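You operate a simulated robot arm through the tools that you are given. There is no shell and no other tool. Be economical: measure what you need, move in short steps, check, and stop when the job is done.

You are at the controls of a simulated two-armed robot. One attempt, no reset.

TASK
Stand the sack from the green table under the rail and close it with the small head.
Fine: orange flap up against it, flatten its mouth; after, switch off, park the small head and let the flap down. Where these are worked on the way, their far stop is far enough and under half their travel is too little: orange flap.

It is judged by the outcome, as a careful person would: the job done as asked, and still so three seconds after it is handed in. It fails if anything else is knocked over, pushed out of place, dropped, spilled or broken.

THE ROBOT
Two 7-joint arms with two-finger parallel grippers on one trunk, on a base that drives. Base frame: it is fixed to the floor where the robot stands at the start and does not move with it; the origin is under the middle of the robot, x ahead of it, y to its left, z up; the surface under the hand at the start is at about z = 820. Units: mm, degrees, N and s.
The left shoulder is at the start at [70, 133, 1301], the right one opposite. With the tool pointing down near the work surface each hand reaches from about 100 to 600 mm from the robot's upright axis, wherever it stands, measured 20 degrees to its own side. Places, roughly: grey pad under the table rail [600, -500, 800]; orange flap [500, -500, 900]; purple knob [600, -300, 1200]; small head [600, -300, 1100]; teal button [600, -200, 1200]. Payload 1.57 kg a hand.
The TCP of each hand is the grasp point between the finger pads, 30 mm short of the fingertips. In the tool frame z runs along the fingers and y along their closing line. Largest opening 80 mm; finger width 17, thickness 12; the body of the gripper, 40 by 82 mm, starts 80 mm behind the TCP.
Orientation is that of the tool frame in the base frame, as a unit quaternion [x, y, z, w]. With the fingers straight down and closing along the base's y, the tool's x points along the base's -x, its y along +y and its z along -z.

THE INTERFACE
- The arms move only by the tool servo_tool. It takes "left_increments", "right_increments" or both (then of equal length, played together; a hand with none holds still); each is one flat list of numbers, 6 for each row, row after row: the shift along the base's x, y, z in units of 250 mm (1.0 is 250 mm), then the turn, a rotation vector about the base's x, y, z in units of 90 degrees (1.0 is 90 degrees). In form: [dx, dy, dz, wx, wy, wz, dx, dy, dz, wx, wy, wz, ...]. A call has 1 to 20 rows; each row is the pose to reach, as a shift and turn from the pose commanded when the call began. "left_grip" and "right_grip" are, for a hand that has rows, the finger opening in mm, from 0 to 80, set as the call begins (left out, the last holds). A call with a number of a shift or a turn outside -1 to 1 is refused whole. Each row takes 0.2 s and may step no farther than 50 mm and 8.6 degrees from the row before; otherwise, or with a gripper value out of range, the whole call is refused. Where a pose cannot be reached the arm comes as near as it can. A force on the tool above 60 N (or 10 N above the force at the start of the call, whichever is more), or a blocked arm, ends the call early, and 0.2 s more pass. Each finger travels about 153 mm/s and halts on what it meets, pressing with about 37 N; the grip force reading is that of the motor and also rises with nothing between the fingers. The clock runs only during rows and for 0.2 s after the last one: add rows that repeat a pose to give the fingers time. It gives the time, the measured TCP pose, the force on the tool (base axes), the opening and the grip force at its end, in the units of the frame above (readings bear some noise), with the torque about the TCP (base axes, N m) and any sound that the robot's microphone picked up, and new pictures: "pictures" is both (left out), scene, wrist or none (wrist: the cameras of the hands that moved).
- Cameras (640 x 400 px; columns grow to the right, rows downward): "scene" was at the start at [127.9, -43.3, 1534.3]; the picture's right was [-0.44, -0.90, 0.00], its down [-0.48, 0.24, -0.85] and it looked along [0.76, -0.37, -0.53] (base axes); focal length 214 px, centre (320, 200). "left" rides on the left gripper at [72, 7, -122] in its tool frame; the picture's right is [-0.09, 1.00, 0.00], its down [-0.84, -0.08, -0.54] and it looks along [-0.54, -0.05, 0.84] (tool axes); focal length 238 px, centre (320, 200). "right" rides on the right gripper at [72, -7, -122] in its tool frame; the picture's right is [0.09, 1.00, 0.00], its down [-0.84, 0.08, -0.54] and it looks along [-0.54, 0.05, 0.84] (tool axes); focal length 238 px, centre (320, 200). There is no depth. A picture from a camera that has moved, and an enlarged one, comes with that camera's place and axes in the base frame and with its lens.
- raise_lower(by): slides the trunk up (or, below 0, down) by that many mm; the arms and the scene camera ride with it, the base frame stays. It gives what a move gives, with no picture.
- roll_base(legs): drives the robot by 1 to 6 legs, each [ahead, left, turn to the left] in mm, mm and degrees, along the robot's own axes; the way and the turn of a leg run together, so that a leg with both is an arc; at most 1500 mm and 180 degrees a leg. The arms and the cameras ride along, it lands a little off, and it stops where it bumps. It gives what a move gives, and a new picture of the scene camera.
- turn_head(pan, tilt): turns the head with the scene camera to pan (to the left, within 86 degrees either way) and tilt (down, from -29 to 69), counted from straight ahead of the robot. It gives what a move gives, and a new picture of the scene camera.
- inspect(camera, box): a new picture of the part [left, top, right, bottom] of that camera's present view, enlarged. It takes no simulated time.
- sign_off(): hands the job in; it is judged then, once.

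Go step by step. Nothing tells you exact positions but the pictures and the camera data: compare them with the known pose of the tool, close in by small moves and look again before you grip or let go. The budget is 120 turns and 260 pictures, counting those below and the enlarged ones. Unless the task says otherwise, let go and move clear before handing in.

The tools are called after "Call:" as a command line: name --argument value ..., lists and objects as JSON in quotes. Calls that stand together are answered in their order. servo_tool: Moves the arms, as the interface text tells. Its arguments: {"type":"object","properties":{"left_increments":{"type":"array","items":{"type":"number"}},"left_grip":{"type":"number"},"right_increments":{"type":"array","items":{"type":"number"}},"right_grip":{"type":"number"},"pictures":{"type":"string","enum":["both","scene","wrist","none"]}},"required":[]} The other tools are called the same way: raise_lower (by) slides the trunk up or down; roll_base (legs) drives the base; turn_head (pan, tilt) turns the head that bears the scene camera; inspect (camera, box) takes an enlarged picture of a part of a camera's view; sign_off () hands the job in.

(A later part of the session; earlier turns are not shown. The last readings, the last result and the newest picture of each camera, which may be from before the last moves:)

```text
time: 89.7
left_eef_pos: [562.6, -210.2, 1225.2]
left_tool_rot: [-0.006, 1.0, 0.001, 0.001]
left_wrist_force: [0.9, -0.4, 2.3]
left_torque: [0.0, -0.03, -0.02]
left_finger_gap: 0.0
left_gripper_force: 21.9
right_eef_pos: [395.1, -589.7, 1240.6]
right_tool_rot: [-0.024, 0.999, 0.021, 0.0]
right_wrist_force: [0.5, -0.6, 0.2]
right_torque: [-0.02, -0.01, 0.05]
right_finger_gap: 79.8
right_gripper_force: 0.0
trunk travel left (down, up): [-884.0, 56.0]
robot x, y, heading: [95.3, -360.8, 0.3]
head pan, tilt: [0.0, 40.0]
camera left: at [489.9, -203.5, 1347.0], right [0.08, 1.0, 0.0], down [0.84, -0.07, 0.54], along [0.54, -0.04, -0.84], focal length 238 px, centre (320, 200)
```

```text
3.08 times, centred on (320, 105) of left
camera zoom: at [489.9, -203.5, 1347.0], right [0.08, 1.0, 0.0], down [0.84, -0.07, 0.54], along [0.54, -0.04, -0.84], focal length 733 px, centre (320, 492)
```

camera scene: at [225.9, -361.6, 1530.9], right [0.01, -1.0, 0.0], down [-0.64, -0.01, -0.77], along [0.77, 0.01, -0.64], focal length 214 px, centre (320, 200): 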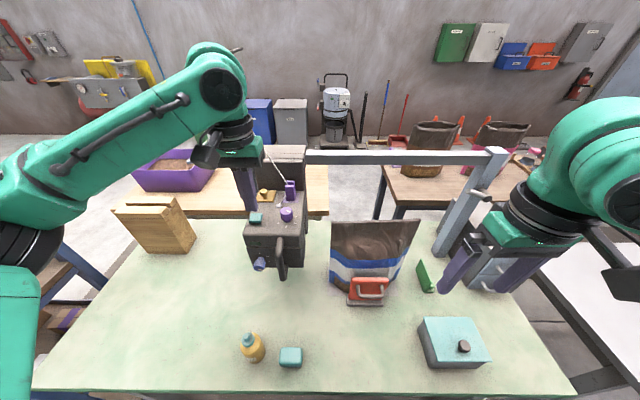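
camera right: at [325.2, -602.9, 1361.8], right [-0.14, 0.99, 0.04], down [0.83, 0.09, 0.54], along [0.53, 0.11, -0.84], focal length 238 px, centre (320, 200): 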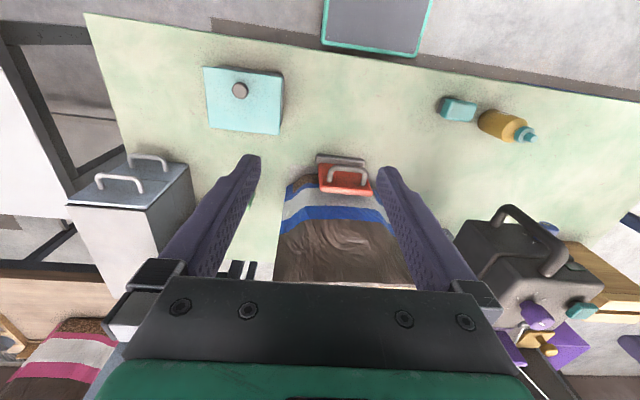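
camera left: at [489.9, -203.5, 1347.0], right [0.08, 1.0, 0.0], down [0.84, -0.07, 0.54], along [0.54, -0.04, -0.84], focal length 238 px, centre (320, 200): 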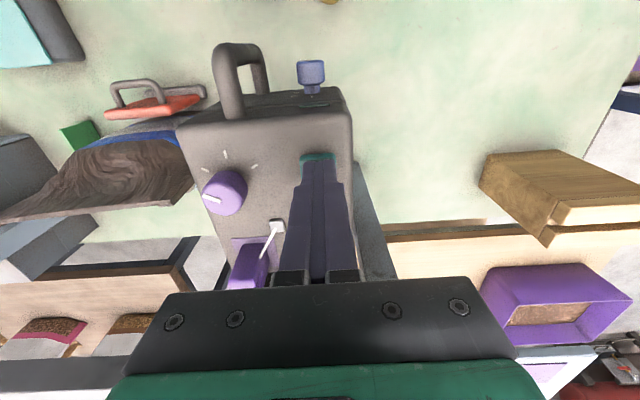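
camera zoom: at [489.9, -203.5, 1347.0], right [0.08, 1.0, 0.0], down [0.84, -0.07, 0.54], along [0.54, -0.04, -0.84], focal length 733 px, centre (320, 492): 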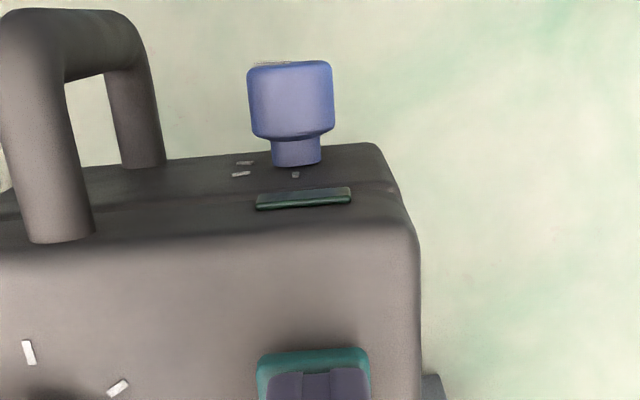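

Contact with the button begins. I press a few millimetres further.

Call:
servo_tool --left_increments '[0, 0, -0.012, 0, 0, 0, 0, 0, -0.024, 0, 0, 0, 0, 0, -0.024, 0, 0, 0]' --pictures "none"

Call:
inspect --camera "left" --box '[220, 40, 420, 170]'

```text
time: 90.5
left_eef_pos: [562.7, -211.8, 1219.8]
left_tool_rot: [-0.006, 1.0, 0.001, 0.002]
left_wrist_force: [3.8, 1.1, 14.3]
left_torque: [0.07, -0.11, 0.09]
left_finger_gap: 0.0
left_gripper_force: 21.5
right_eef_pos: [394.9, -589.8, 1241.6]
right_tool_rot: [-0.024, 0.999, 0.021, -0.002]
right_wrist_force: [0.6, 0.7, 0.3]
right_torque: [-0.01, -0.01, 0.02]
right_finger_gap: 79.9
right_gripper_force: 0.0
trunk travel left (down, up): [-884.0, 56.0]
robot x, y, heading: [93.1, -362.6, 0.4]
head pan, tilt: [0.0, 40.0]
heard: click
```

```text
3.08 times, centred on (320, 105) of left
camera zoom: at [489.2, -203.6, 1341.8], right [0.08, 1.0, 0.0], down [0.83, -0.07, 0.55], along [0.54, -0.04, -0.84], focal length 733 px, centre (320, 492)
```

zoom: 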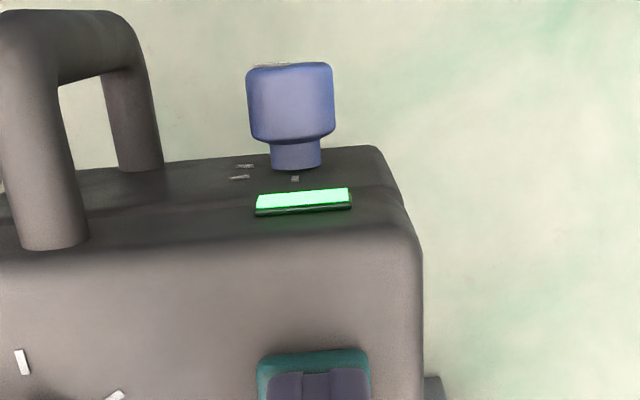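

Click heard and the lamp is green, so the head is on. I lift off and line up with the handle on the head's front (about x 487, y −270).

Call:
servo_tool --left_increments '[0, 0, 0.08, 0, 0, 0, -0.05, -0.03, 0.18, 0, 0, 0, -0.15, -0.1, 0.18, 0, 0, 0, -0.25, -0.18, 0.18, 0, 0, 0, -0.3, -0.24, 0.18, 0, 0, 0, -0.3, -0.24, 0.14, 0, 0, 0]' --left_grip 46 --pictures "both"

Call:
inspect --camera "left" --box '[220, 100, 420, 230]'

Call:
inspect --camera "scene" --box '[210, 160, 330, 280]'

```text
time: 91.8
left_eef_pos: [487.8, -270.8, 1254.6]
left_tool_rot: [-0.006, 1.0, 0.001, 0.0]
left_wrist_force: [-0.9, -0.1, 0.1]
left_torque: [0.01, 0.02, 0.02]
left_finger_gap: 46.2
left_gripper_force: 0.0
right_eef_pos: [396.0, -587.9, 1241.1]
right_tool_rot: [-0.024, 1.0, 0.02, 0.0]
right_wrist_force: [-0.7, 0.1, -0.2]
right_torque: [0.0, -0.03, -0.02]
right_finger_gap: 79.6
right_gripper_force: 0.2
trunk travel left (down, up): [-884.0, 56.0]
robot x, y, heading: [94.7, -360.0, 0.5]
head pan, tilt: [0.0, 40.0]
camera scene: at [226.3, -361.6, 1530.8], right [0.01, -1.0, 0.0], down [-0.64, -0.01, -0.77], along [0.77, 0.01, -0.64], focal length 214 px, centre (320, 200)
camera left: at [414.8, -263.6, 1375.6], right [0.08, 1.0, 0.0], down [0.84, -0.07, 0.54], along [0.54, -0.04, -0.84], focal length 238 px, centre (320, 200)
```

scene: 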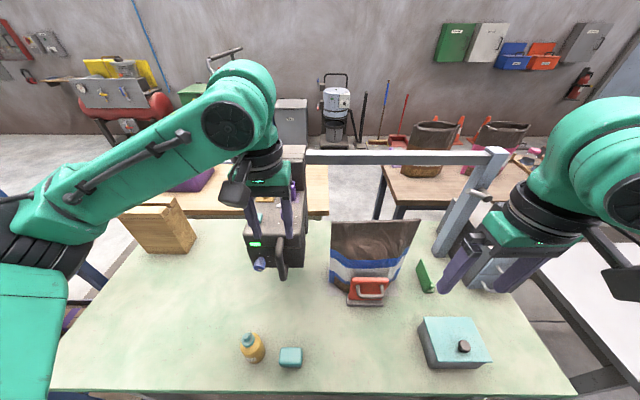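
left: 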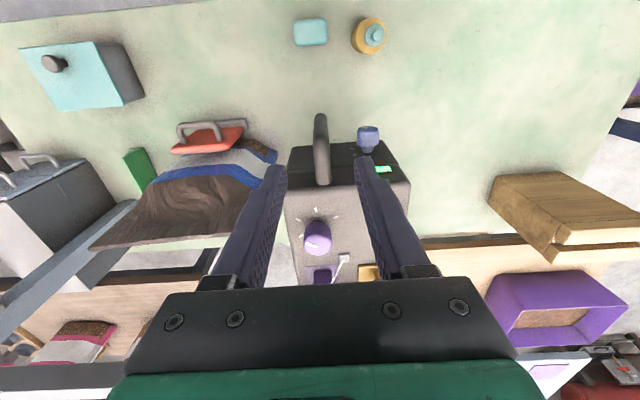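

```text
3.08 times, centred on (320, 165) of left
camera zoom: at [414.8, -263.6, 1375.6], right [0.08, 1.0, 0.0], down [0.84, -0.07, 0.54], along [0.54, -0.04, -0.84], focal length 733 px, centre (320, 308)
```

zoom: 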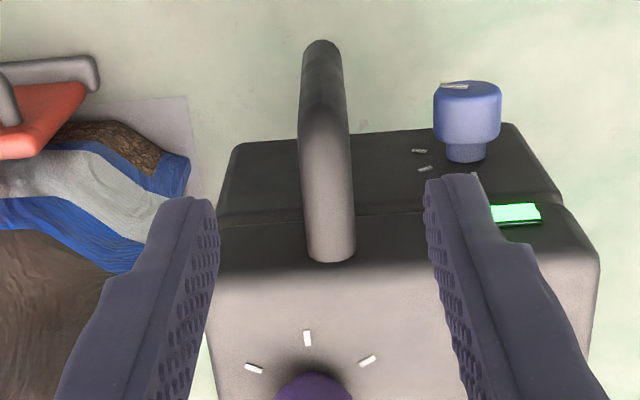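

```text
3.33 times, centred on (270, 220) of scene
camera zoom: at [226.3, -361.6, 1530.8], right [0.01, -1.0, 0.0], down [-0.64, -0.01, -0.77], along [0.77, 0.01, -0.64], focal length 715 px, centre (487, 133)
```

zoom: 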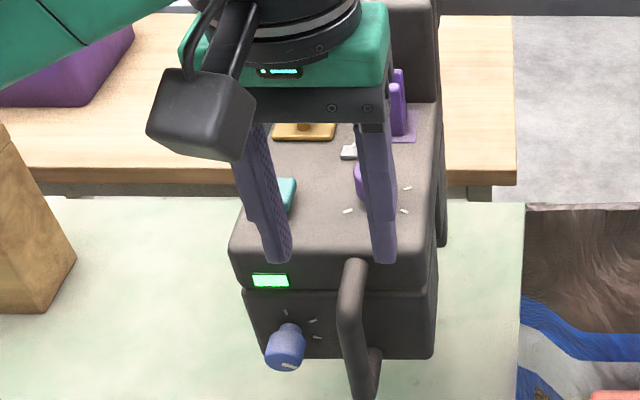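

Call:
servo_tool --left_increments '[-0.004, -0.02, -0.1, 0, 0, 0, -0.004, -0.02, -0.2, 0, 0, 0, -0.004, -0.02, -0.3, 0, 0, 0, -0.004, -0.02, -0.38, 0, 0, 0, -0.004, -0.02, -0.45, 0, 0, 0]' --pictures "wrist"

Call:
inspect --camera "scene" --box '[210, 160, 330, 280]'

```text
time: 93.0
left_eef_pos: [485.8, -274.8, 1142.1]
left_tool_rot: [-0.005, 1.0, 0.002, 0.001]
left_wrist_force: [0.2, 0.0, 0.2]
left_torque: [-0.02, -0.02, 0.01]
left_finger_gap: 46.0
left_gripper_force: 0.0
right_eef_pos: [396.2, -588.5, 1240.6]
right_tool_rot: [-0.024, 0.999, 0.021, -0.001]
right_wrist_force: [-0.2, -0.7, 0.5]
right_torque: [-0.03, 0.0, 0.0]
right_finger_gap: 79.9
right_gripper_force: 0.0
trunk travel left (down, up): [-884.0, 56.0]
robot x, y, heading: [88.7, -363.8, 0.4]
head pan, tilt: [0.0, 40.0]
camera left: at [413.9, -268.4, 1263.1], right [0.08, 1.0, 0.0], down [0.84, -0.07, 0.54], along [0.54, -0.04, -0.84], focal length 238 px, centre (320, 200)
```

left: 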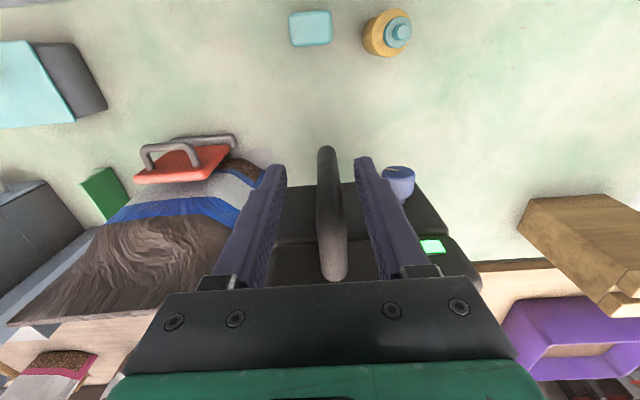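

```text
3.33 times, centred on (270, 220) of scene
camera zoom: at [226.4, -361.9, 1530.8], right [0.01, -1.0, 0.0], down [-0.64, -0.01, -0.77], along [0.77, 0.01, -0.64], focal length 715 px, centre (487, 133)
```

zoom: 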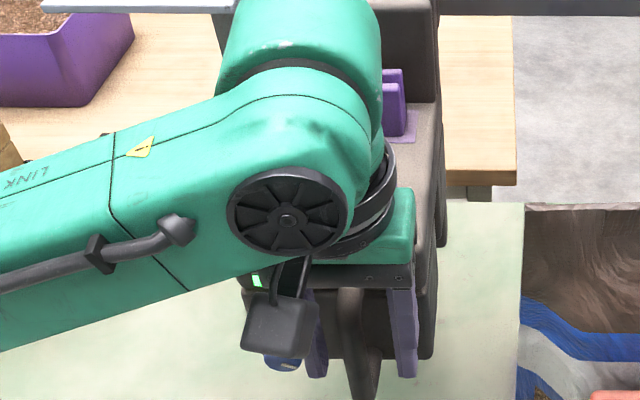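

The handle is between the fingers. To stay clear of the table leg when driving right, I back the base 140 mm and re-engage the handle with the arm stretched.

Call:
roll_base --legs '[[-140, 0, 0]]'

Call:
servo_tool --left_increments '[0.12, 0, 0, 0, 0, 0, 0.24, 0, 0, 0, 0, 0, 0.36, 0, 0, 0, 0, 0, 0.44, 0, 0, 0, 0, 0, 0.5, 0, 0, 0, 0, 0]' --pictures "wrist"

```text
time: 94.4
left_eef_pos: [347.5, -277.4, 1140.2]
left_tool_rot: [-0.007, 1.0, 0.0, 0.0]
left_wrist_force: [0.4, 0.6, 0.3]
left_torque: [0.01, 0.03, -0.03]
left_finger_gap: 46.1
left_gripper_force: 0.0
right_eef_pos: [256.8, -590.8, 1239.6]
right_tool_rot: [-0.023, 1.0, 0.021, -0.002]
right_wrist_force: [0.2, -0.4, 1.1]
right_torque: [-0.02, 0.01, 0.0]
right_finger_gap: 80.1
right_gripper_force: 0.0
trunk travel left (down, up): [-884.0, 56.0]
robot x, y, heading: [-47.4, -360.2, 0.5]
head pan, tilt: [0.0, 40.0]
camera scene: at [87.8, -363.3, 1530.5], right [0.01, -1.0, 0.0], down [-0.64, -0.01, -0.76], along [0.76, 0.01, -0.64], focal length 214 px, centre (320, 200)
```

scene: 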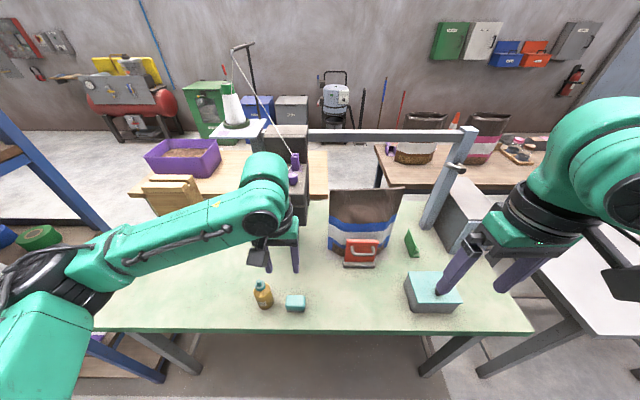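

```text
time: 95.6
left_eef_pos: [470.0, -276.7, 1141.5]
left_tool_rot: [-0.005, 1.0, 0.001, 0.001]
left_wrist_force: [0.6, -0.1, -0.5]
left_torque: [0.0, 0.03, 0.01]
left_finger_gap: 45.9
left_gripper_force: 0.0
right_eef_pos: [253.5, -590.4, 1238.9]
right_tool_rot: [-0.023, 1.0, 0.021, -0.001]
right_wrist_force: [-0.4, -0.1, 0.1]
right_torque: [0.08, -0.01, 0.02]
right_finger_gap: 80.2
right_gripper_force: 0.0
trunk travel left (down, up): [-884.0, 56.0]
robot x, y, heading: [-52.6, -362.6, 0.4]
head pan, tilt: [0.0, 40.0]
camera left: at [398.0, -269.8, 1263.1], right [0.08, 1.0, 0.0], down [0.84, -0.07, 0.54], along [0.54, -0.04, -0.84], focal length 238 px, centre (320, 200)
```

left: 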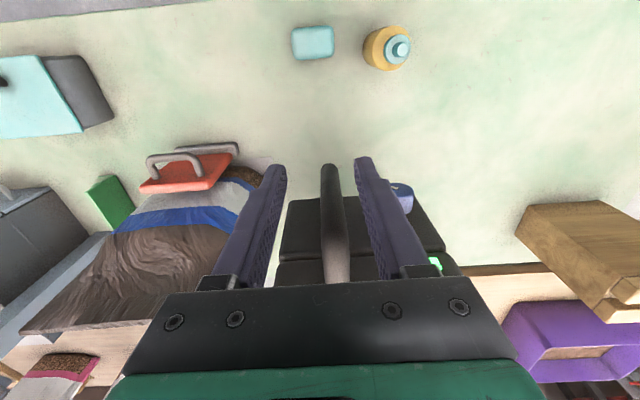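

Call:
servo_tool --left_increments '[0.04, 0, 0, 0, 0, 0, 0.07, 0.008, 0, 0, 0, 0, 0.07, 0.02, 0, 0, 0, 0]' --left_grip 24 --pictures "wrist"

```text
time: 96.4
left_eef_pos: [487.2, -271.8, 1142.1]
left_tool_rot: [-0.005, 1.0, 0.001, 0.0]
left_wrist_force: [0.4, -1.3, -0.1]
left_torque: [0.01, -0.03, 0.02]
left_finger_gap: 23.7
left_gripper_force: 0.1
right_eef_pos: [254.8, -590.7, 1240.0]
right_tool_rot: [-0.024, 0.999, 0.021, -0.002]
right_wrist_force: [-0.7, -0.1, 0.2]
right_torque: [0.0, -0.02, -0.05]
right_finger_gap: 79.9
right_gripper_force: 0.0
trunk travel left (down, up): [-884.0, 56.0]
robot x, y, heading: [-51.9, -359.1, 0.4]
head pan, tilt: [0.0, 40.0]
camera left: at [414.8, -264.5, 1262.9], right [0.08, 1.0, 0.0], down [0.84, -0.07, 0.54], along [0.54, -0.04, -0.84], focal length 238 px, centre (320, 200)
```

left: 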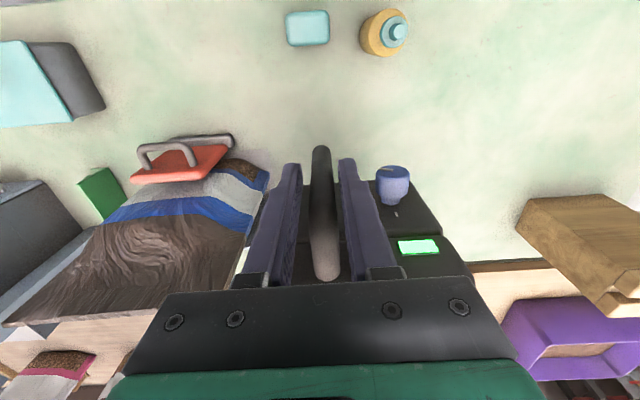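

Handle caged. I first slide the head a little with the arm to test the motion.

Call:
servo_tool --left_increments '[0, -0.04, 0, 0, 0, 0, 0, -0.08, 0, 0, 0, 0, 0, -0.12, 0, 0, 0, 0, 0, -0.16, 0, 0, 0, 0, 0, -0.2, 0, 0, 0, 0]' --pictures "both"

Call:
inspect --camera "scene" --box '[220, 120, 440, 280]'

```text
time: 97.6
left_eef_pos: [488.1, -322.1, 1142.7]
left_tool_rot: [-0.007, 1.0, 0.002, 0.001]
left_wrist_force: [-0.7, 1.8, -1.2]
left_torque: [-0.07, 0.01, 0.04]
left_finger_gap: 25.1
left_gripper_force: 0.2
right_eef_pos: [253.7, -590.2, 1239.9]
right_tool_rot: [-0.024, 1.0, 0.02, -0.001]
right_wrist_force: [-0.8, -0.4, 1.0]
right_torque: [-0.04, 0.01, 0.01]
right_finger_gap: 79.9
right_gripper_force: 0.0
trunk travel left (down, up): [-884.0, 56.0]
robot x, y, heading: [-51.4, -365.1, 0.5]
head pan, tilt: [0.0, 40.0]
camera scene: at [84.1, -363.8, 1530.8], right [0.01, -1.0, 0.0], down [-0.64, -0.01, -0.77], along [0.77, 0.01, -0.64], focal length 214 px, centre (320, 200)
camera left: at [414.8, -315.3, 1263.5], right [0.08, 1.0, 0.0], down [0.84, -0.07, 0.54], along [0.54, -0.04, -0.84], focal length 238 px, centre (320, 200)
```

scene: 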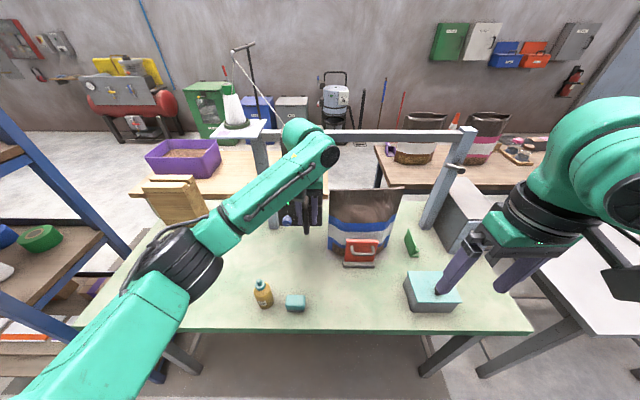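
left: 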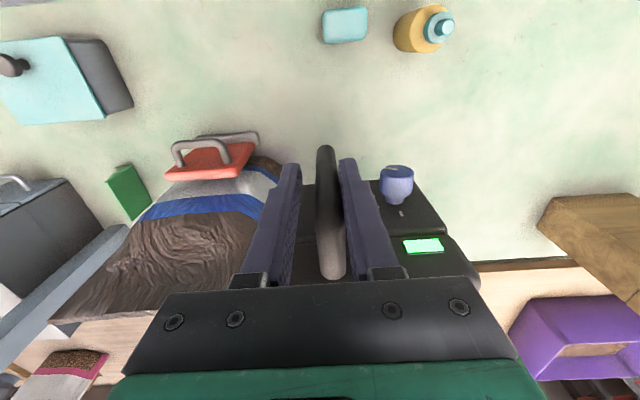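

```text
2.50 times, centred on (330, 200) of scene
camera zoom: at [84.1, -363.8, 1530.8], right [0.01, -1.0, 0.0], down [-0.64, -0.01, -0.77], along [0.77, 0.01, -0.64], focal length 536 px, centre (295, 200)
```

zoom: 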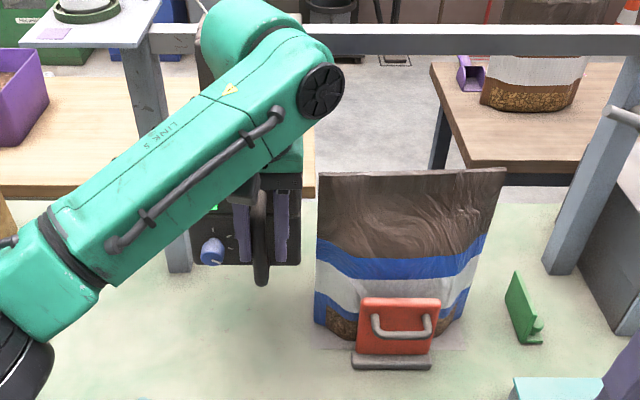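

The head slides freely and is about to reach the sack. I drive right in short legs.

Call:
roll_base --legs '[[0, -60, 0]]'

Call:
inspect --camera "scene" --box '[220, 120, 440, 280]'

Call:
inspect --camera "left" --box '[0, 0, 640, 400]'

```text
time: 98.6
left_eef_pos: [487.1, -373.5, 1140.3]
left_tool_rot: [-0.008, 1.0, -0.002, 0.001]
left_wrist_force: [0.8, 0.8, -0.1]
left_torque: [-0.08, 0.02, -0.01]
left_finger_gap: 24.2
left_gripper_force: 0.0
right_eef_pos: [254.3, -642.1, 1242.1]
right_tool_rot: [-0.024, 1.0, 0.018, 0.0]
right_wrist_force: [-0.2, -0.5, -0.6]
right_torque: [-0.06, -0.01, -0.04]
right_finger_gap: 80.0
right_gripper_force: 0.1
trunk travel left (down, up): [-884.0, 56.0]
robot x, y, heading: [-50.0, -421.4, 0.7]
head pan, tilt: [0.0, 40.0]
camera scene: at [84.2, -412.3, 1530.9], right [0.01, -1.0, 0.01], down [-0.64, -0.01, -0.77], along [0.77, 0.0, -0.64], focal length 214 px, centre (320, 200)
```

scene: 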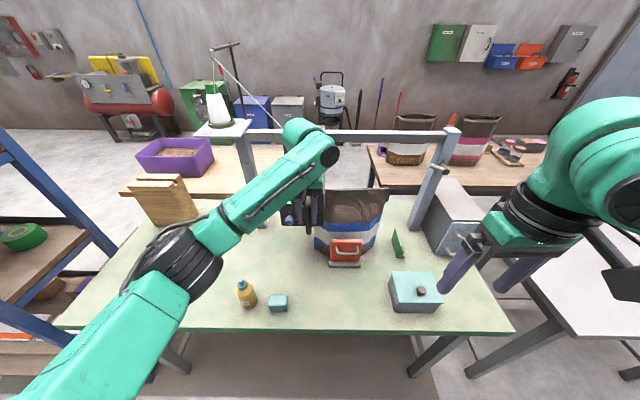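

```text
2.50 times, centred on (330, 200) of scene
camera zoom: at [84.2, -412.3, 1530.9], right [0.01, -1.0, 0.01], down [-0.64, -0.01, -0.77], along [0.77, 0.0, -0.64], focal length 536 px, centre (295, 200)
```

zoom: 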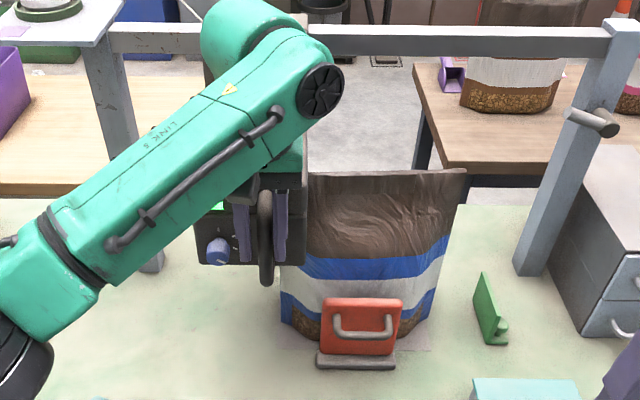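

```text
1.00 times, centred on (320, 200) of left (not enlarged: the box is as wide or as high as the picture)
camera zoom: at [415.1, -365.1, 1263.4], right [0.08, 1.0, 0.0], down [0.84, -0.06, 0.54], along [0.54, -0.05, -0.84], focal length 238 px, centre (320, 200)
```

zoom: 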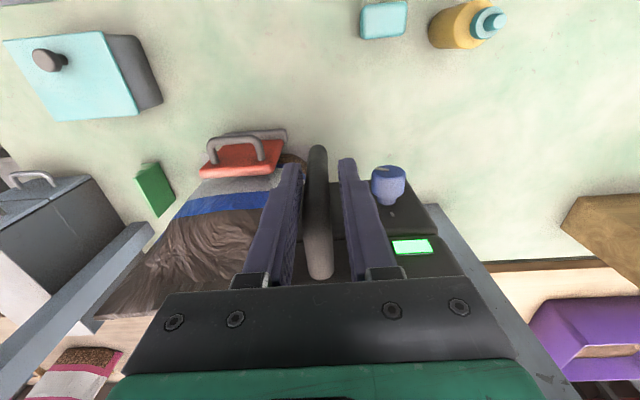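

The mouth feeds into the slot without resistance. Continuing.

Call:
roll_base --legs '[[0, -80, 0]]'

Call:
roll_base --legs '[[0, -80, 0]]'

Call:
inspect --camera "scene" --box '[220, 120, 440, 280]'

```text
time: 99.6
left_eef_pos: [488.6, -454.1, 1141.5]
left_tool_rot: [-0.007, 1.0, -0.001, 0.0]
left_wrist_force: [0.6, 0.2, 1.1]
left_torque: [-0.05, 0.0, 0.04]
left_finger_gap: 24.1
left_gripper_force: 0.1
right_eef_pos: [254.1, -722.9, 1241.5]
right_tool_rot: [-0.025, 1.0, 0.018, 0.0]
right_wrist_force: [0.8, 0.7, 0.9]
right_torque: [-0.05, -0.02, -0.02]
right_finger_gap: 79.8
right_gripper_force: 0.1
trunk travel left (down, up): [-884.0, 56.0]
robot x, y, heading: [-41.7, -501.1, 0.7]
head pan, tilt: [0.0, 40.0]
camera scene: at [85.2, -494.6, 1530.9], right [0.01, -1.0, 0.01], down [-0.64, -0.01, -0.77], along [0.77, 0.0, -0.64], focal length 214 px, centre (320, 200)
```

scene: 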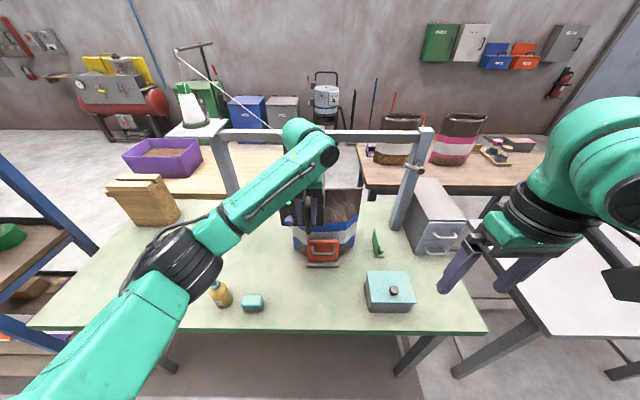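

```text
time: 100.7
left_eef_pos: [489.1, -532.3, 1142.1]
left_tool_rot: [-0.008, 1.0, -0.001, 0.001]
left_wrist_force: [0.2, 0.1, -0.2]
left_torque: [-0.04, -0.01, 0.03]
left_finger_gap: 24.1
left_gripper_force: 0.1
right_eef_pos: [255.0, -800.6, 1241.8]
right_tool_rot: [-0.024, 1.0, 0.018, 0.0]
right_wrist_force: [-0.3, -0.3, 0.2]
right_torque: [-0.04, 0.03, 0.02]
right_finger_gap: 80.2
right_gripper_force: 0.1
trunk travel left (down, up): [-884.0, 56.0]
robot x, y, heading: [-47.2, -577.9, 0.5]
head pan, tilt: [0.0, 40.0]
camera scene: at [85.9, -573.0, 1530.9], right [0.01, -1.0, 0.01], down [-0.64, -0.01, -0.77], along [0.77, 0.0, -0.64], focal length 214 px, centre (320, 200)
```

scene: 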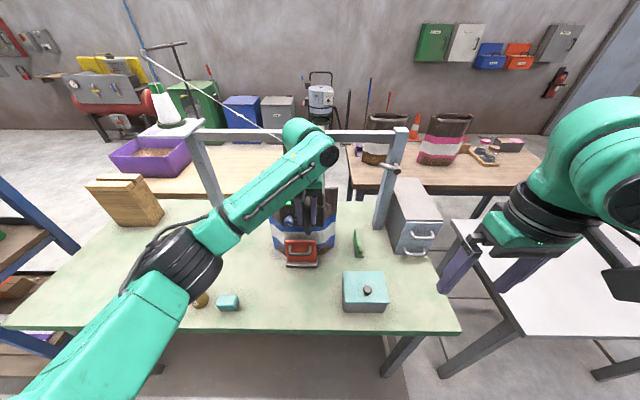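

```text
2.50 times, centred on (330, 200) of scene
camera zoom: at [85.9, -573.0, 1530.9], right [0.01, -1.0, 0.01], down [-0.64, -0.01, -0.77], along [0.77, 0.0, -0.64], focal length 536 px, centre (295, 200)
```

zoom: 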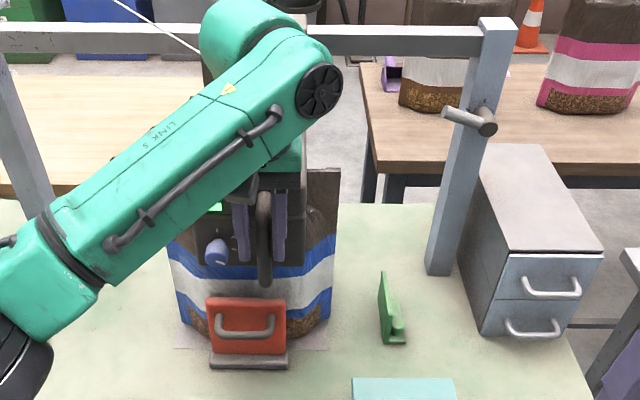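

Call:
roll_base --legs '[[0, -80, 0]]'

Call:
roll_base --legs '[[0, -75, 0]]'

Call:
inspect --camera "scene" --box '[200, 100, 440, 280]'

Call:
inspect --camera "left" --box '[0, 0, 640, 400]'

```text
time: 101.7
left_eef_pos: [490.8, -611.3, 1141.6]
left_tool_rot: [-0.008, 1.0, -0.001, 0.001]
left_wrist_force: [0.7, 0.6, -0.2]
left_torque: [-0.09, 0.01, 0.0]
left_finger_gap: 24.1
left_gripper_force: 0.1
right_eef_pos: [256.0, -879.6, 1242.4]
right_tool_rot: [-0.025, 1.0, 0.018, -0.002]
right_wrist_force: [-0.1, -0.5, 0.2]
right_torque: [-0.05, 0.01, 0.02]
right_finger_gap: 80.0
right_gripper_force: 0.0
trunk travel left (down, up): [-884.0, 56.0]
robot x, y, heading: [-44.7, -652.6, 0.8]
head pan, tilt: [0.0, 40.0]
camera scene: at [86.6, -652.0, 1530.9], right [0.01, -1.0, 0.01], down [-0.64, -0.01, -0.77], along [0.77, 0.0, -0.64], focal length 214 px, centre (320, 200)
```

scene: 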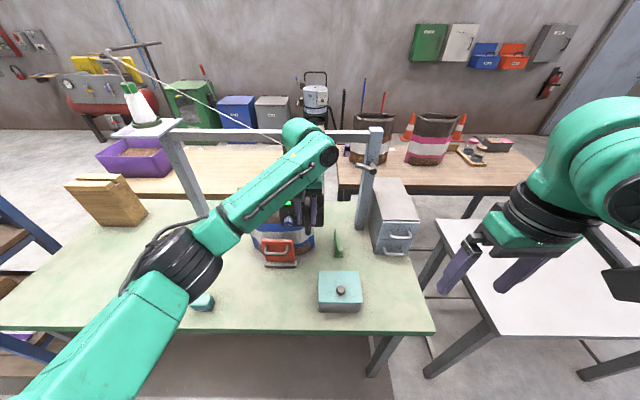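

```text
time: 102.8
left_eef_pos: [491.5, -685.0, 1141.7]
left_tool_rot: [-0.009, 1.0, 0.0, 0.001]
left_wrist_force: [1.4, 1.4, -0.4]
left_torque: [-0.04, 0.02, -0.01]
left_finger_gap: 24.0
left_gripper_force: 0.0
right_eef_pos: [256.6, -955.2, 1241.3]
right_tool_rot: [-0.023, 1.0, 0.017, -0.001]
right_wrist_force: [0.2, 1.3, -0.1]
right_torque: [-0.03, 0.01, 0.01]
right_finger_gap: 80.0
right_gripper_force: 0.0
trunk travel left (down, up): [-884.0, 56.0]
robot x, y, heading: [-44.0, -733.8, 0.1]
head pan, tilt: [0.0, 40.0]
camera scene: at [87.3, -726.6, 1530.9], right [0.01, -1.0, 0.01], down [-0.64, -0.01, -0.77], along [0.77, 0.0, -0.64], focal length 214 px, centre (320, 200)
```

scene: 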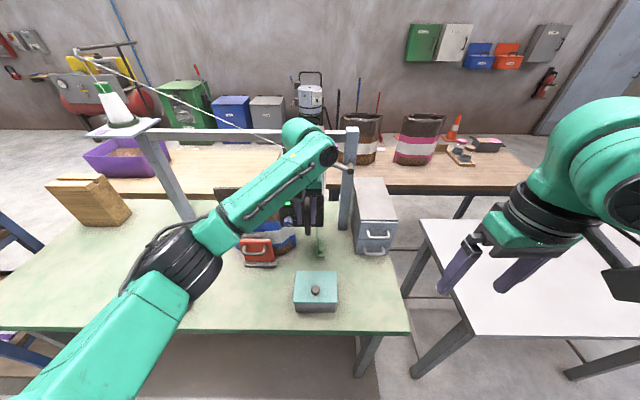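

```text
2.22 times, centred on (320, 190) of scene
camera zoom: at [87.3, -726.6, 1530.9], right [0.01, -1.0, 0.01], down [-0.64, -0.01, -0.77], along [0.77, 0.0, -0.64], focal length 477 px, centre (320, 222)
```

zoom: 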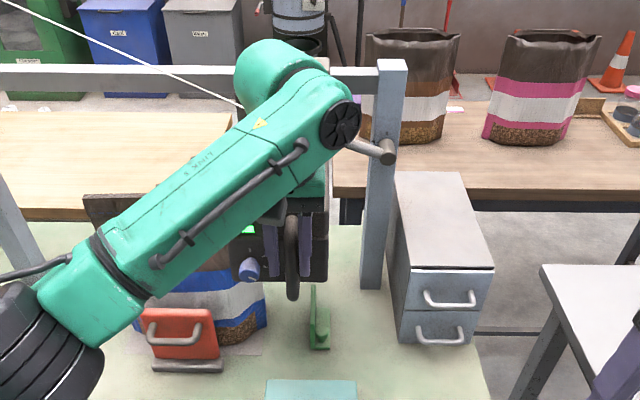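

```text
1.00 times, centred on (320, 200) of left (not enlarged: the box is as wide or as high as the picture)
camera zoom: at [418.9, -677.7, 1263.4], right [0.07, 1.0, 0.0], down [0.84, -0.06, 0.54], along [0.54, -0.04, -0.84], focal length 238 px, centre (320, 200)
```

zoom: 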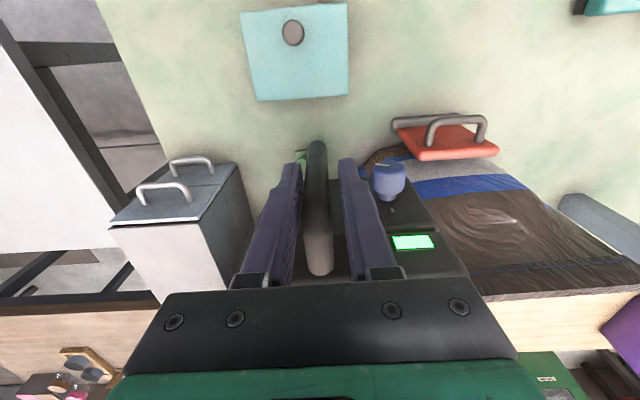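

Call:
inspect --camera "left" --box '[400, 150, 640, 310]'

Call:
servo_tool --left_increments '[0, -0.04, 0, 0, 0, 0, 0, -0.08, 0, 0, 0, 0, 0, -0.12, 0, 0, 0, 0, 0, -0.16, 0, 0, 0, 0]' --pictures "none"

Call:
inspect --camera "left" --box '[380, 100, 640, 310]'

```text
2.50 times, centred on (520, 230) of left
camera zoom: at [418.9, -677.7, 1263.4], right [0.07, 1.0, 0.0], down [0.84, -0.06, 0.54], along [0.54, -0.04, -0.84], focal length 596 px, centre (-180, 125)
```

zoom: 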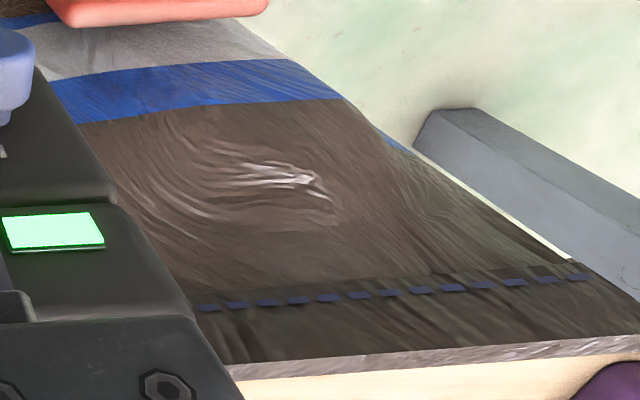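

```text
time: 103.8
left_eef_pos: [491.3, -720.5, 1141.5]
left_tool_rot: [-0.011, 1.0, 0.001, 0.0]
left_wrist_force: [-3.0, 22.9, -2.6]
left_torque: [-0.29, -0.21, 0.06]
left_finger_gap: 44.4
left_gripper_force: 11.7
right_eef_pos: [258.1, -952.4, 1242.3]
right_tool_rot: [-0.025, 1.0, 0.016, 0.0]
right_wrist_force: [-0.4, 0.5, 0.0]
right_torque: [-0.05, -0.01, 0.03]
right_finger_gap: 80.0
right_gripper_force: 0.1
trunk travel left (down, up): [-884.0, 56.0]
robot x, y, heading: [-46.0, -729.9, 0.6]
head pan, tilt: [0.0, 40.0]
```

```text
1.90 times, centred on (510, 205) of left
camera zoom: at [419.2, -713.3, 1263.5], right [0.07, 1.0, 0.0], down [0.84, -0.06, 0.54], along [0.54, -0.04, -0.84], focal length 454 px, centre (-42, 190)
```

zoom: 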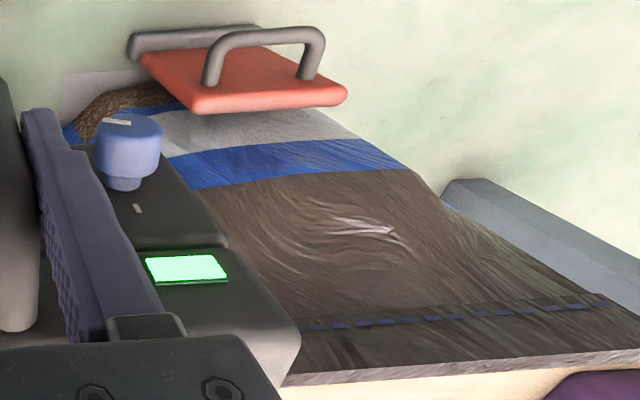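

Blue stitches run along the mouth, and the head has reached its right end stop. I release the handle, rise, and go to switch it off.

Call:
servo_tool --left_increments '[0, 0.04, 0, 0, 0, 0, 0, 0.055, 0, 0, 0, 0, 0, 0.055, 0.1, 0, 0, 0, 0, 0.055, 0.25, 0, 0, 0, 0, 0.055, 0.4, 0, 0, 0, 0, 0.055, 0.5, 0, 0, 0]' --left_grip 46 --pictures "none"

Call:
roll_base --legs '[[80, 0, 0]]'

Call:
servo_tool --left_increments '[0, 0.08, 0, 0, 0, 0, 0, 0.16, 0, 0, 0, 0, 0, 0.16, 0, 0, 0, 0]' --left_grip 0 --pictures "both"

Call:
inspect --camera "left" --box '[160, 60, 480, 260]'

```text
time: 105.2
left_eef_pos: [490.6, -718.2, 1265.9]
left_tool_rot: [-0.009, 1.0, 0.002, 0.0]
left_wrist_force: [0.5, 0.1, -0.8]
left_torque: [0.01, -0.02, 0.01]
left_finger_gap: 45.9
left_gripper_force: 0.0
right_eef_pos: [256.1, -961.5, 1241.9]
right_tool_rot: [-0.025, 0.999, 0.021, 0.0]
right_wrist_force: [0.0, -0.5, -0.9]
right_torque: [0.0, 0.01, 0.01]
right_finger_gap: 79.7
right_gripper_force: 0.1
trunk travel left (down, up): [-884.0, 56.0]
robot x, y, heading: [-43.1, -731.7, 0.6]
head pan, tilt: [0.0, 40.0]
```

```text
time: 106.2
left_eef_pos: [563.1, -716.0, 1269.3]
left_tool_rot: [-0.009, 1.0, 0.004, 0.005]
left_wrist_force: [-0.6, 0.8, -0.5]
left_torque: [0.02, -0.06, 0.0]
left_finger_gap: 45.8
left_gripper_force: 0.1
right_eef_pos: [329.3, -961.1, 1242.0]
right_tool_rot: [-0.023, 1.0, 0.021, 0.003]
right_wrist_force: [-0.8, -0.9, 0.9]
right_torque: [-0.03, -0.07, 0.01]
right_finger_gap: 79.9
right_gripper_force: 0.0
trunk travel left (down, up): [-884.0, 56.0]
robot x, y, heading: [33.3, -732.9, 0.8]
head pan, tilt: [0.0, 40.0]
camera scene: at [157.2, -734.2, 1531.8], right [0.01, -1.0, 0.0], down [-0.64, -0.01, -0.77], along [0.77, 0.01, -0.64], focal length 214 px, centre (320, 200)
```

scene: 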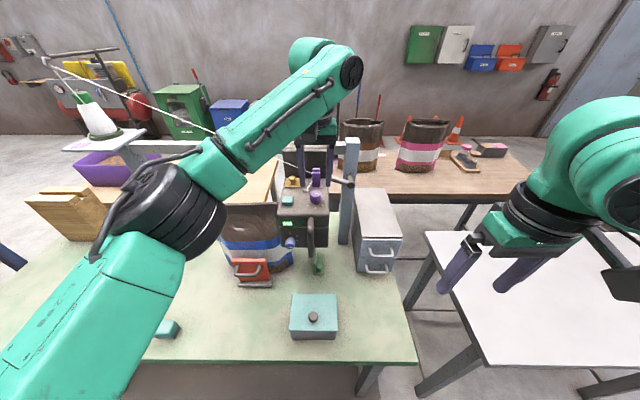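

```text
time: 107.0
left_eef_pos: [571.7, -678.5, 1266.2]
left_tool_rot: [-0.008, 1.0, 0.002, -0.001]
left_wrist_force: [-0.5, -0.6, 0.5]
left_torque: [0.03, 0.02, 0.01]
left_finger_gap: 0.0
left_gripper_force: 20.8
right_eef_pos: [337.1, -961.8, 1239.3]
right_tool_rot: [-0.024, 0.999, 0.021, 0.0]
right_wrist_force: [0.3, -0.5, 0.1]
right_torque: [-0.01, 0.02, -0.01]
right_finger_gap: 80.2
right_gripper_force: 0.1
trunk travel left (down, up): [-884.0, 56.0]
robot x, y, heading: [34.4, -734.5, 0.6]
head pan, tilt: [0.0, 40.0]
camera scene: at [168.5, -735.3, 1530.7], right [0.01, -1.0, 0.0], down [-0.64, -0.01, -0.77], along [0.77, 0.01, -0.64], focal length 214 px, centre (320, 200)
camera left: at [499.6, -671.5, 1387.8], right [0.08, 1.0, 0.01], down [0.84, -0.07, 0.54], along [0.54, -0.04, -0.84], focal length 238 px, centre (320, 200)
```

scene: 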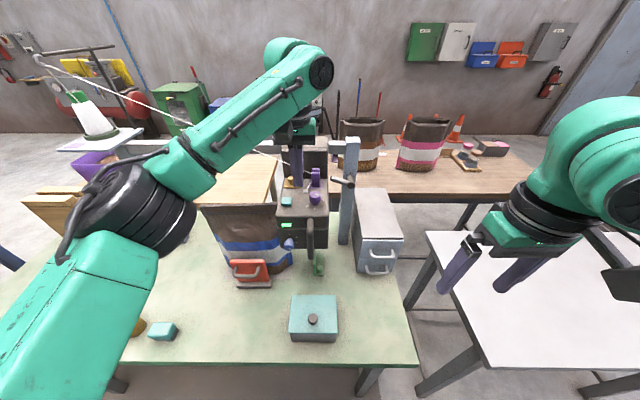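
left: 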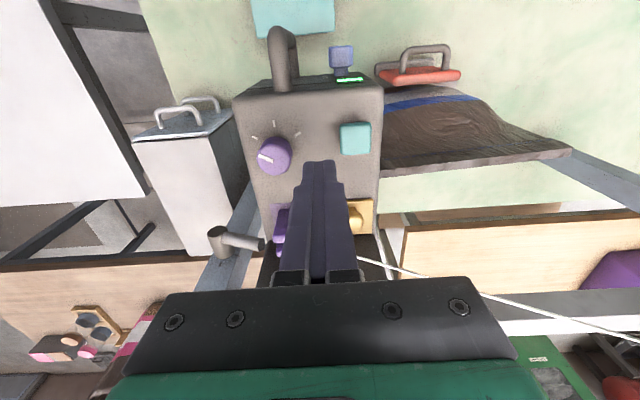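

```text
2.00 times, centred on (320, 160) of left
camera zoom: at [499.6, -671.5, 1387.8], right [0.08, 1.0, 0.01], down [0.84, -0.07, 0.54], along [0.54, -0.04, -0.84], focal length 477 px, centre (320, 280)
```

zoom: 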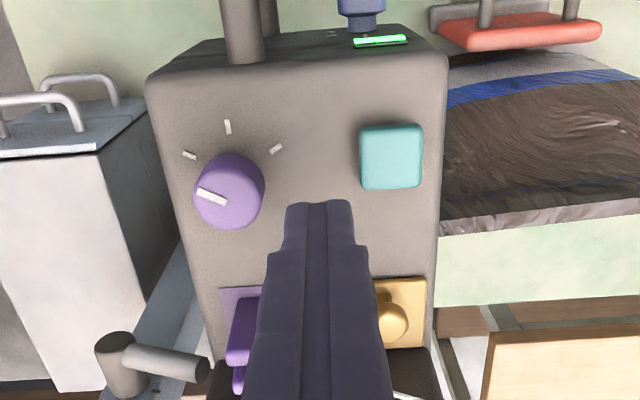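

Call:
servo_tool --left_increments '[-0.015, 0.06, 0, 0, 0, 0, -0.03, 0.127, 0, 0, 0, 0, -0.03, 0.127, -0.06, 0, 0, 0, -0.03, 0.127, -0.12, 0, 0, 0, -0.03, 0.127, -0.165, 0, 0, 0, -0.03, 0.127, -0.188, 0, 0, 0, -0.03, 0.127, -0.19, 0, 0, 0]' --pictures "none"

Call:
inspect --camera "left" --box '[220, 40, 420, 170]'

```text
time: 108.6
left_eef_pos: [561.6, -645.1, 1220.1]
left_tool_rot: [-0.009, 1.0, 0.002, 0.002]
left_wrist_force: [3.7, 1.1, 11.1]
left_torque: [0.01, -0.11, 0.05]
left_finger_gap: 0.3
left_gripper_force: 21.3
right_eef_pos: [336.9, -960.0, 1240.6]
right_tool_rot: [-0.024, 0.999, 0.021, 0.001]
right_wrist_force: [0.3, 0.9, -0.6]
right_torque: [0.01, -0.01, 0.0]
right_finger_gap: 80.3
right_gripper_force: 0.1
trunk travel left (down, up): [-884.0, 56.0]
robot x, y, heading: [36.8, -733.0, 0.5]
head pan, tilt: [0.0, 40.0]
heard: click
```

```text
3.08 times, centred on (320, 105) of left
camera zoom: at [490.0, -638.3, 1342.2], right [0.07, 1.0, 0.0], down [0.84, -0.07, 0.55], along [0.54, -0.04, -0.84], focal length 733 px, centre (320, 492)
```

zoom: 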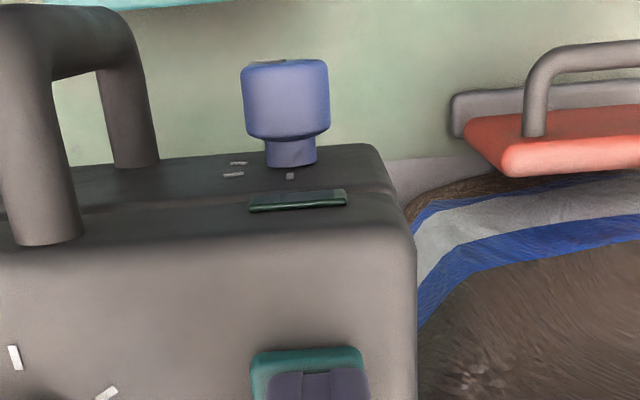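

Click, and the lamp is dark: off. Now back to the handle to park the head.

Call:
servo_tool --left_increments '[0, 0, 0.1, 0, 0, 0, -0.05, -0.03, 0.2, 0, 0, 0, -0.15, -0.12, 0.2, 0, 0, 0, -0.25, -0.2, 0.2, 0, 0, 0, -0.298, -0.256, 0.2, 0, 0, 0, -0.298, -0.256, 0.15, 0, 0, 0]' --left_grip 46 --pictures "wrist"

Call:
inspect --camera "left" --box '[220, 100, 420, 230]'

```text
time: 110.0
left_eef_pos: [488.5, -709.2, 1256.4]
left_tool_rot: [-0.009, 1.0, 0.002, 0.001]
left_wrist_force: [-0.1, 0.5, 1.0]
left_torque: [-0.03, -0.03, -0.03]
left_finger_gap: 46.2
left_gripper_force: 0.1
right_eef_pos: [336.1, -960.9, 1241.3]
right_tool_rot: [-0.024, 0.999, 0.021, 0.0]
right_wrist_force: [0.0, -0.1, 0.4]
right_torque: [0.0, -0.01, 0.03]
right_finger_gap: 80.1
right_gripper_force: 0.1
trunk travel left (down, up): [-884.0, 56.0]
robot x, y, heading: [35.2, -731.1, 0.3]
head pan, tilt: [0.0, 40.0]
camera left: at [416.5, -702.0, 1378.9], right [0.07, 1.0, 0.0], down [0.84, -0.07, 0.54], along [0.54, -0.04, -0.84], focal length 238 px, centre (320, 200)
```

left: 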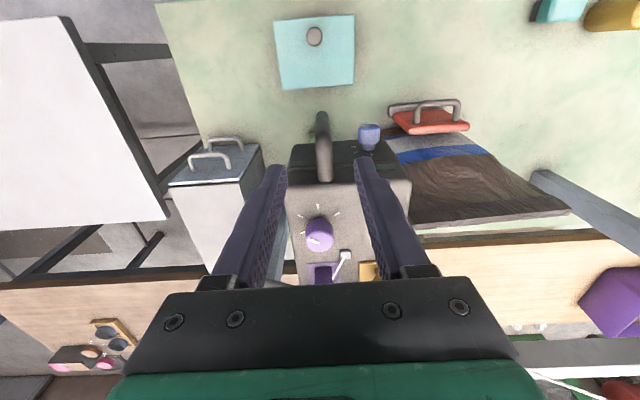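

```text
3.08 times, centred on (320, 165) of left
camera zoom: at [416.5, -702.0, 1378.9], right [0.07, 1.0, 0.0], down [0.84, -0.07, 0.54], along [0.54, -0.04, -0.84], focal length 733 px, centre (320, 308)
```

zoom: 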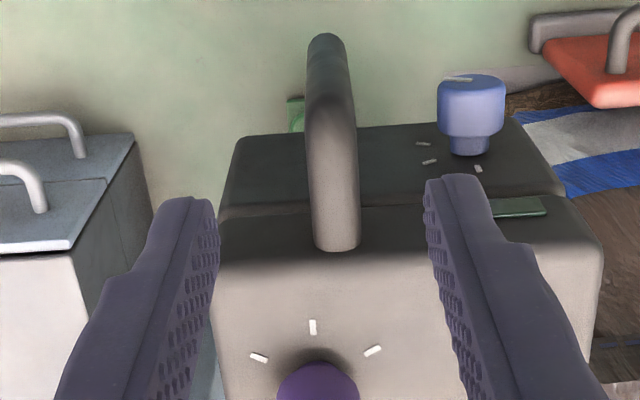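

Call:
servo_tool --left_increments '[-0.006, -0.012, -0.1, 0, 0, 0, -0.006, -0.012, -0.2, 0, 0, 0, -0.006, -0.012, -0.3, 0, 0, 0, -0.006, -0.012, -0.38, 0, 0, 0, -0.006, -0.012, -0.457, 0, 0, 0]' --pictures "none"

Call:
servo_tool --left_increments '[0, 0.012, 0, 0, 0, 0, 0, 0.012, 0, 0, 0, 0]' --left_grip 24 --pictures "wrist"

```text
time: 111.2
left_eef_pos: [486.4, -710.8, 1142.5]
left_tool_rot: [-0.007, 1.0, 0.003, 0.001]
left_wrist_force: [-0.4, -0.3, -0.1]
left_torque: [0.02, 0.0, -0.01]
left_finger_gap: 46.3
left_gripper_force: 0.0
right_eef_pos: [336.5, -960.7, 1240.6]
right_tool_rot: [-0.024, 1.0, 0.021, 0.0]
right_wrist_force: [-0.6, -0.3, 0.5]
right_torque: [-0.03, -0.02, 0.01]
right_finger_gap: 79.9
right_gripper_force: 0.0
trunk travel left (down, up): [-884.0, 56.0]
robot x, y, heading: [33.9, -730.0, 0.5]
head pan, tilt: [0.0, 40.0]
```

```text
time: 111.8
left_eef_pos: [487.4, -708.5, 1141.9]
left_tool_rot: [-0.007, 1.0, 0.003, 0.0]
left_wrist_force: [-0.6, 0.7, -0.1]
left_torque: [0.0, -0.03, -0.02]
left_finger_gap: 23.9
left_gripper_force: 0.0
right_eef_pos: [336.1, -960.3, 1241.1]
right_tool_rot: [-0.023, 1.0, 0.021, 0.0]
right_wrist_force: [0.4, -0.9, 0.0]
right_torque: [-0.02, 0.01, 0.02]
right_finger_gap: 80.1
right_gripper_force: 0.0
trunk travel left (down, up): [-884.0, 56.0]
robot x, y, heading: [34.7, -731.7, 0.5]
head pan, tilt: [0.0, 40.0]
camera left: at [414.9, -702.1, 1264.5], right [0.08, 1.0, 0.01], down [0.84, -0.07, 0.54], along [0.54, -0.04, -0.84], focal length 238 px, centre (320, 200)
```

left: 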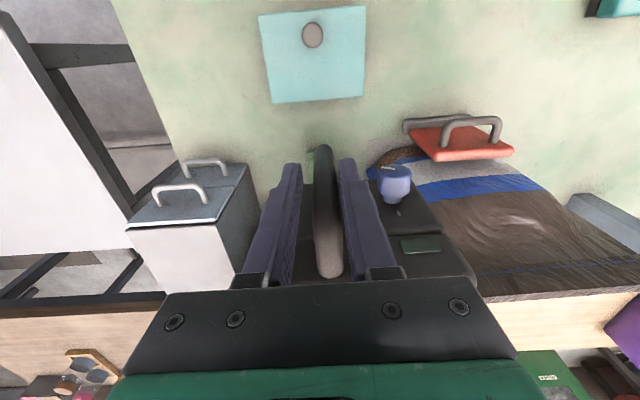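

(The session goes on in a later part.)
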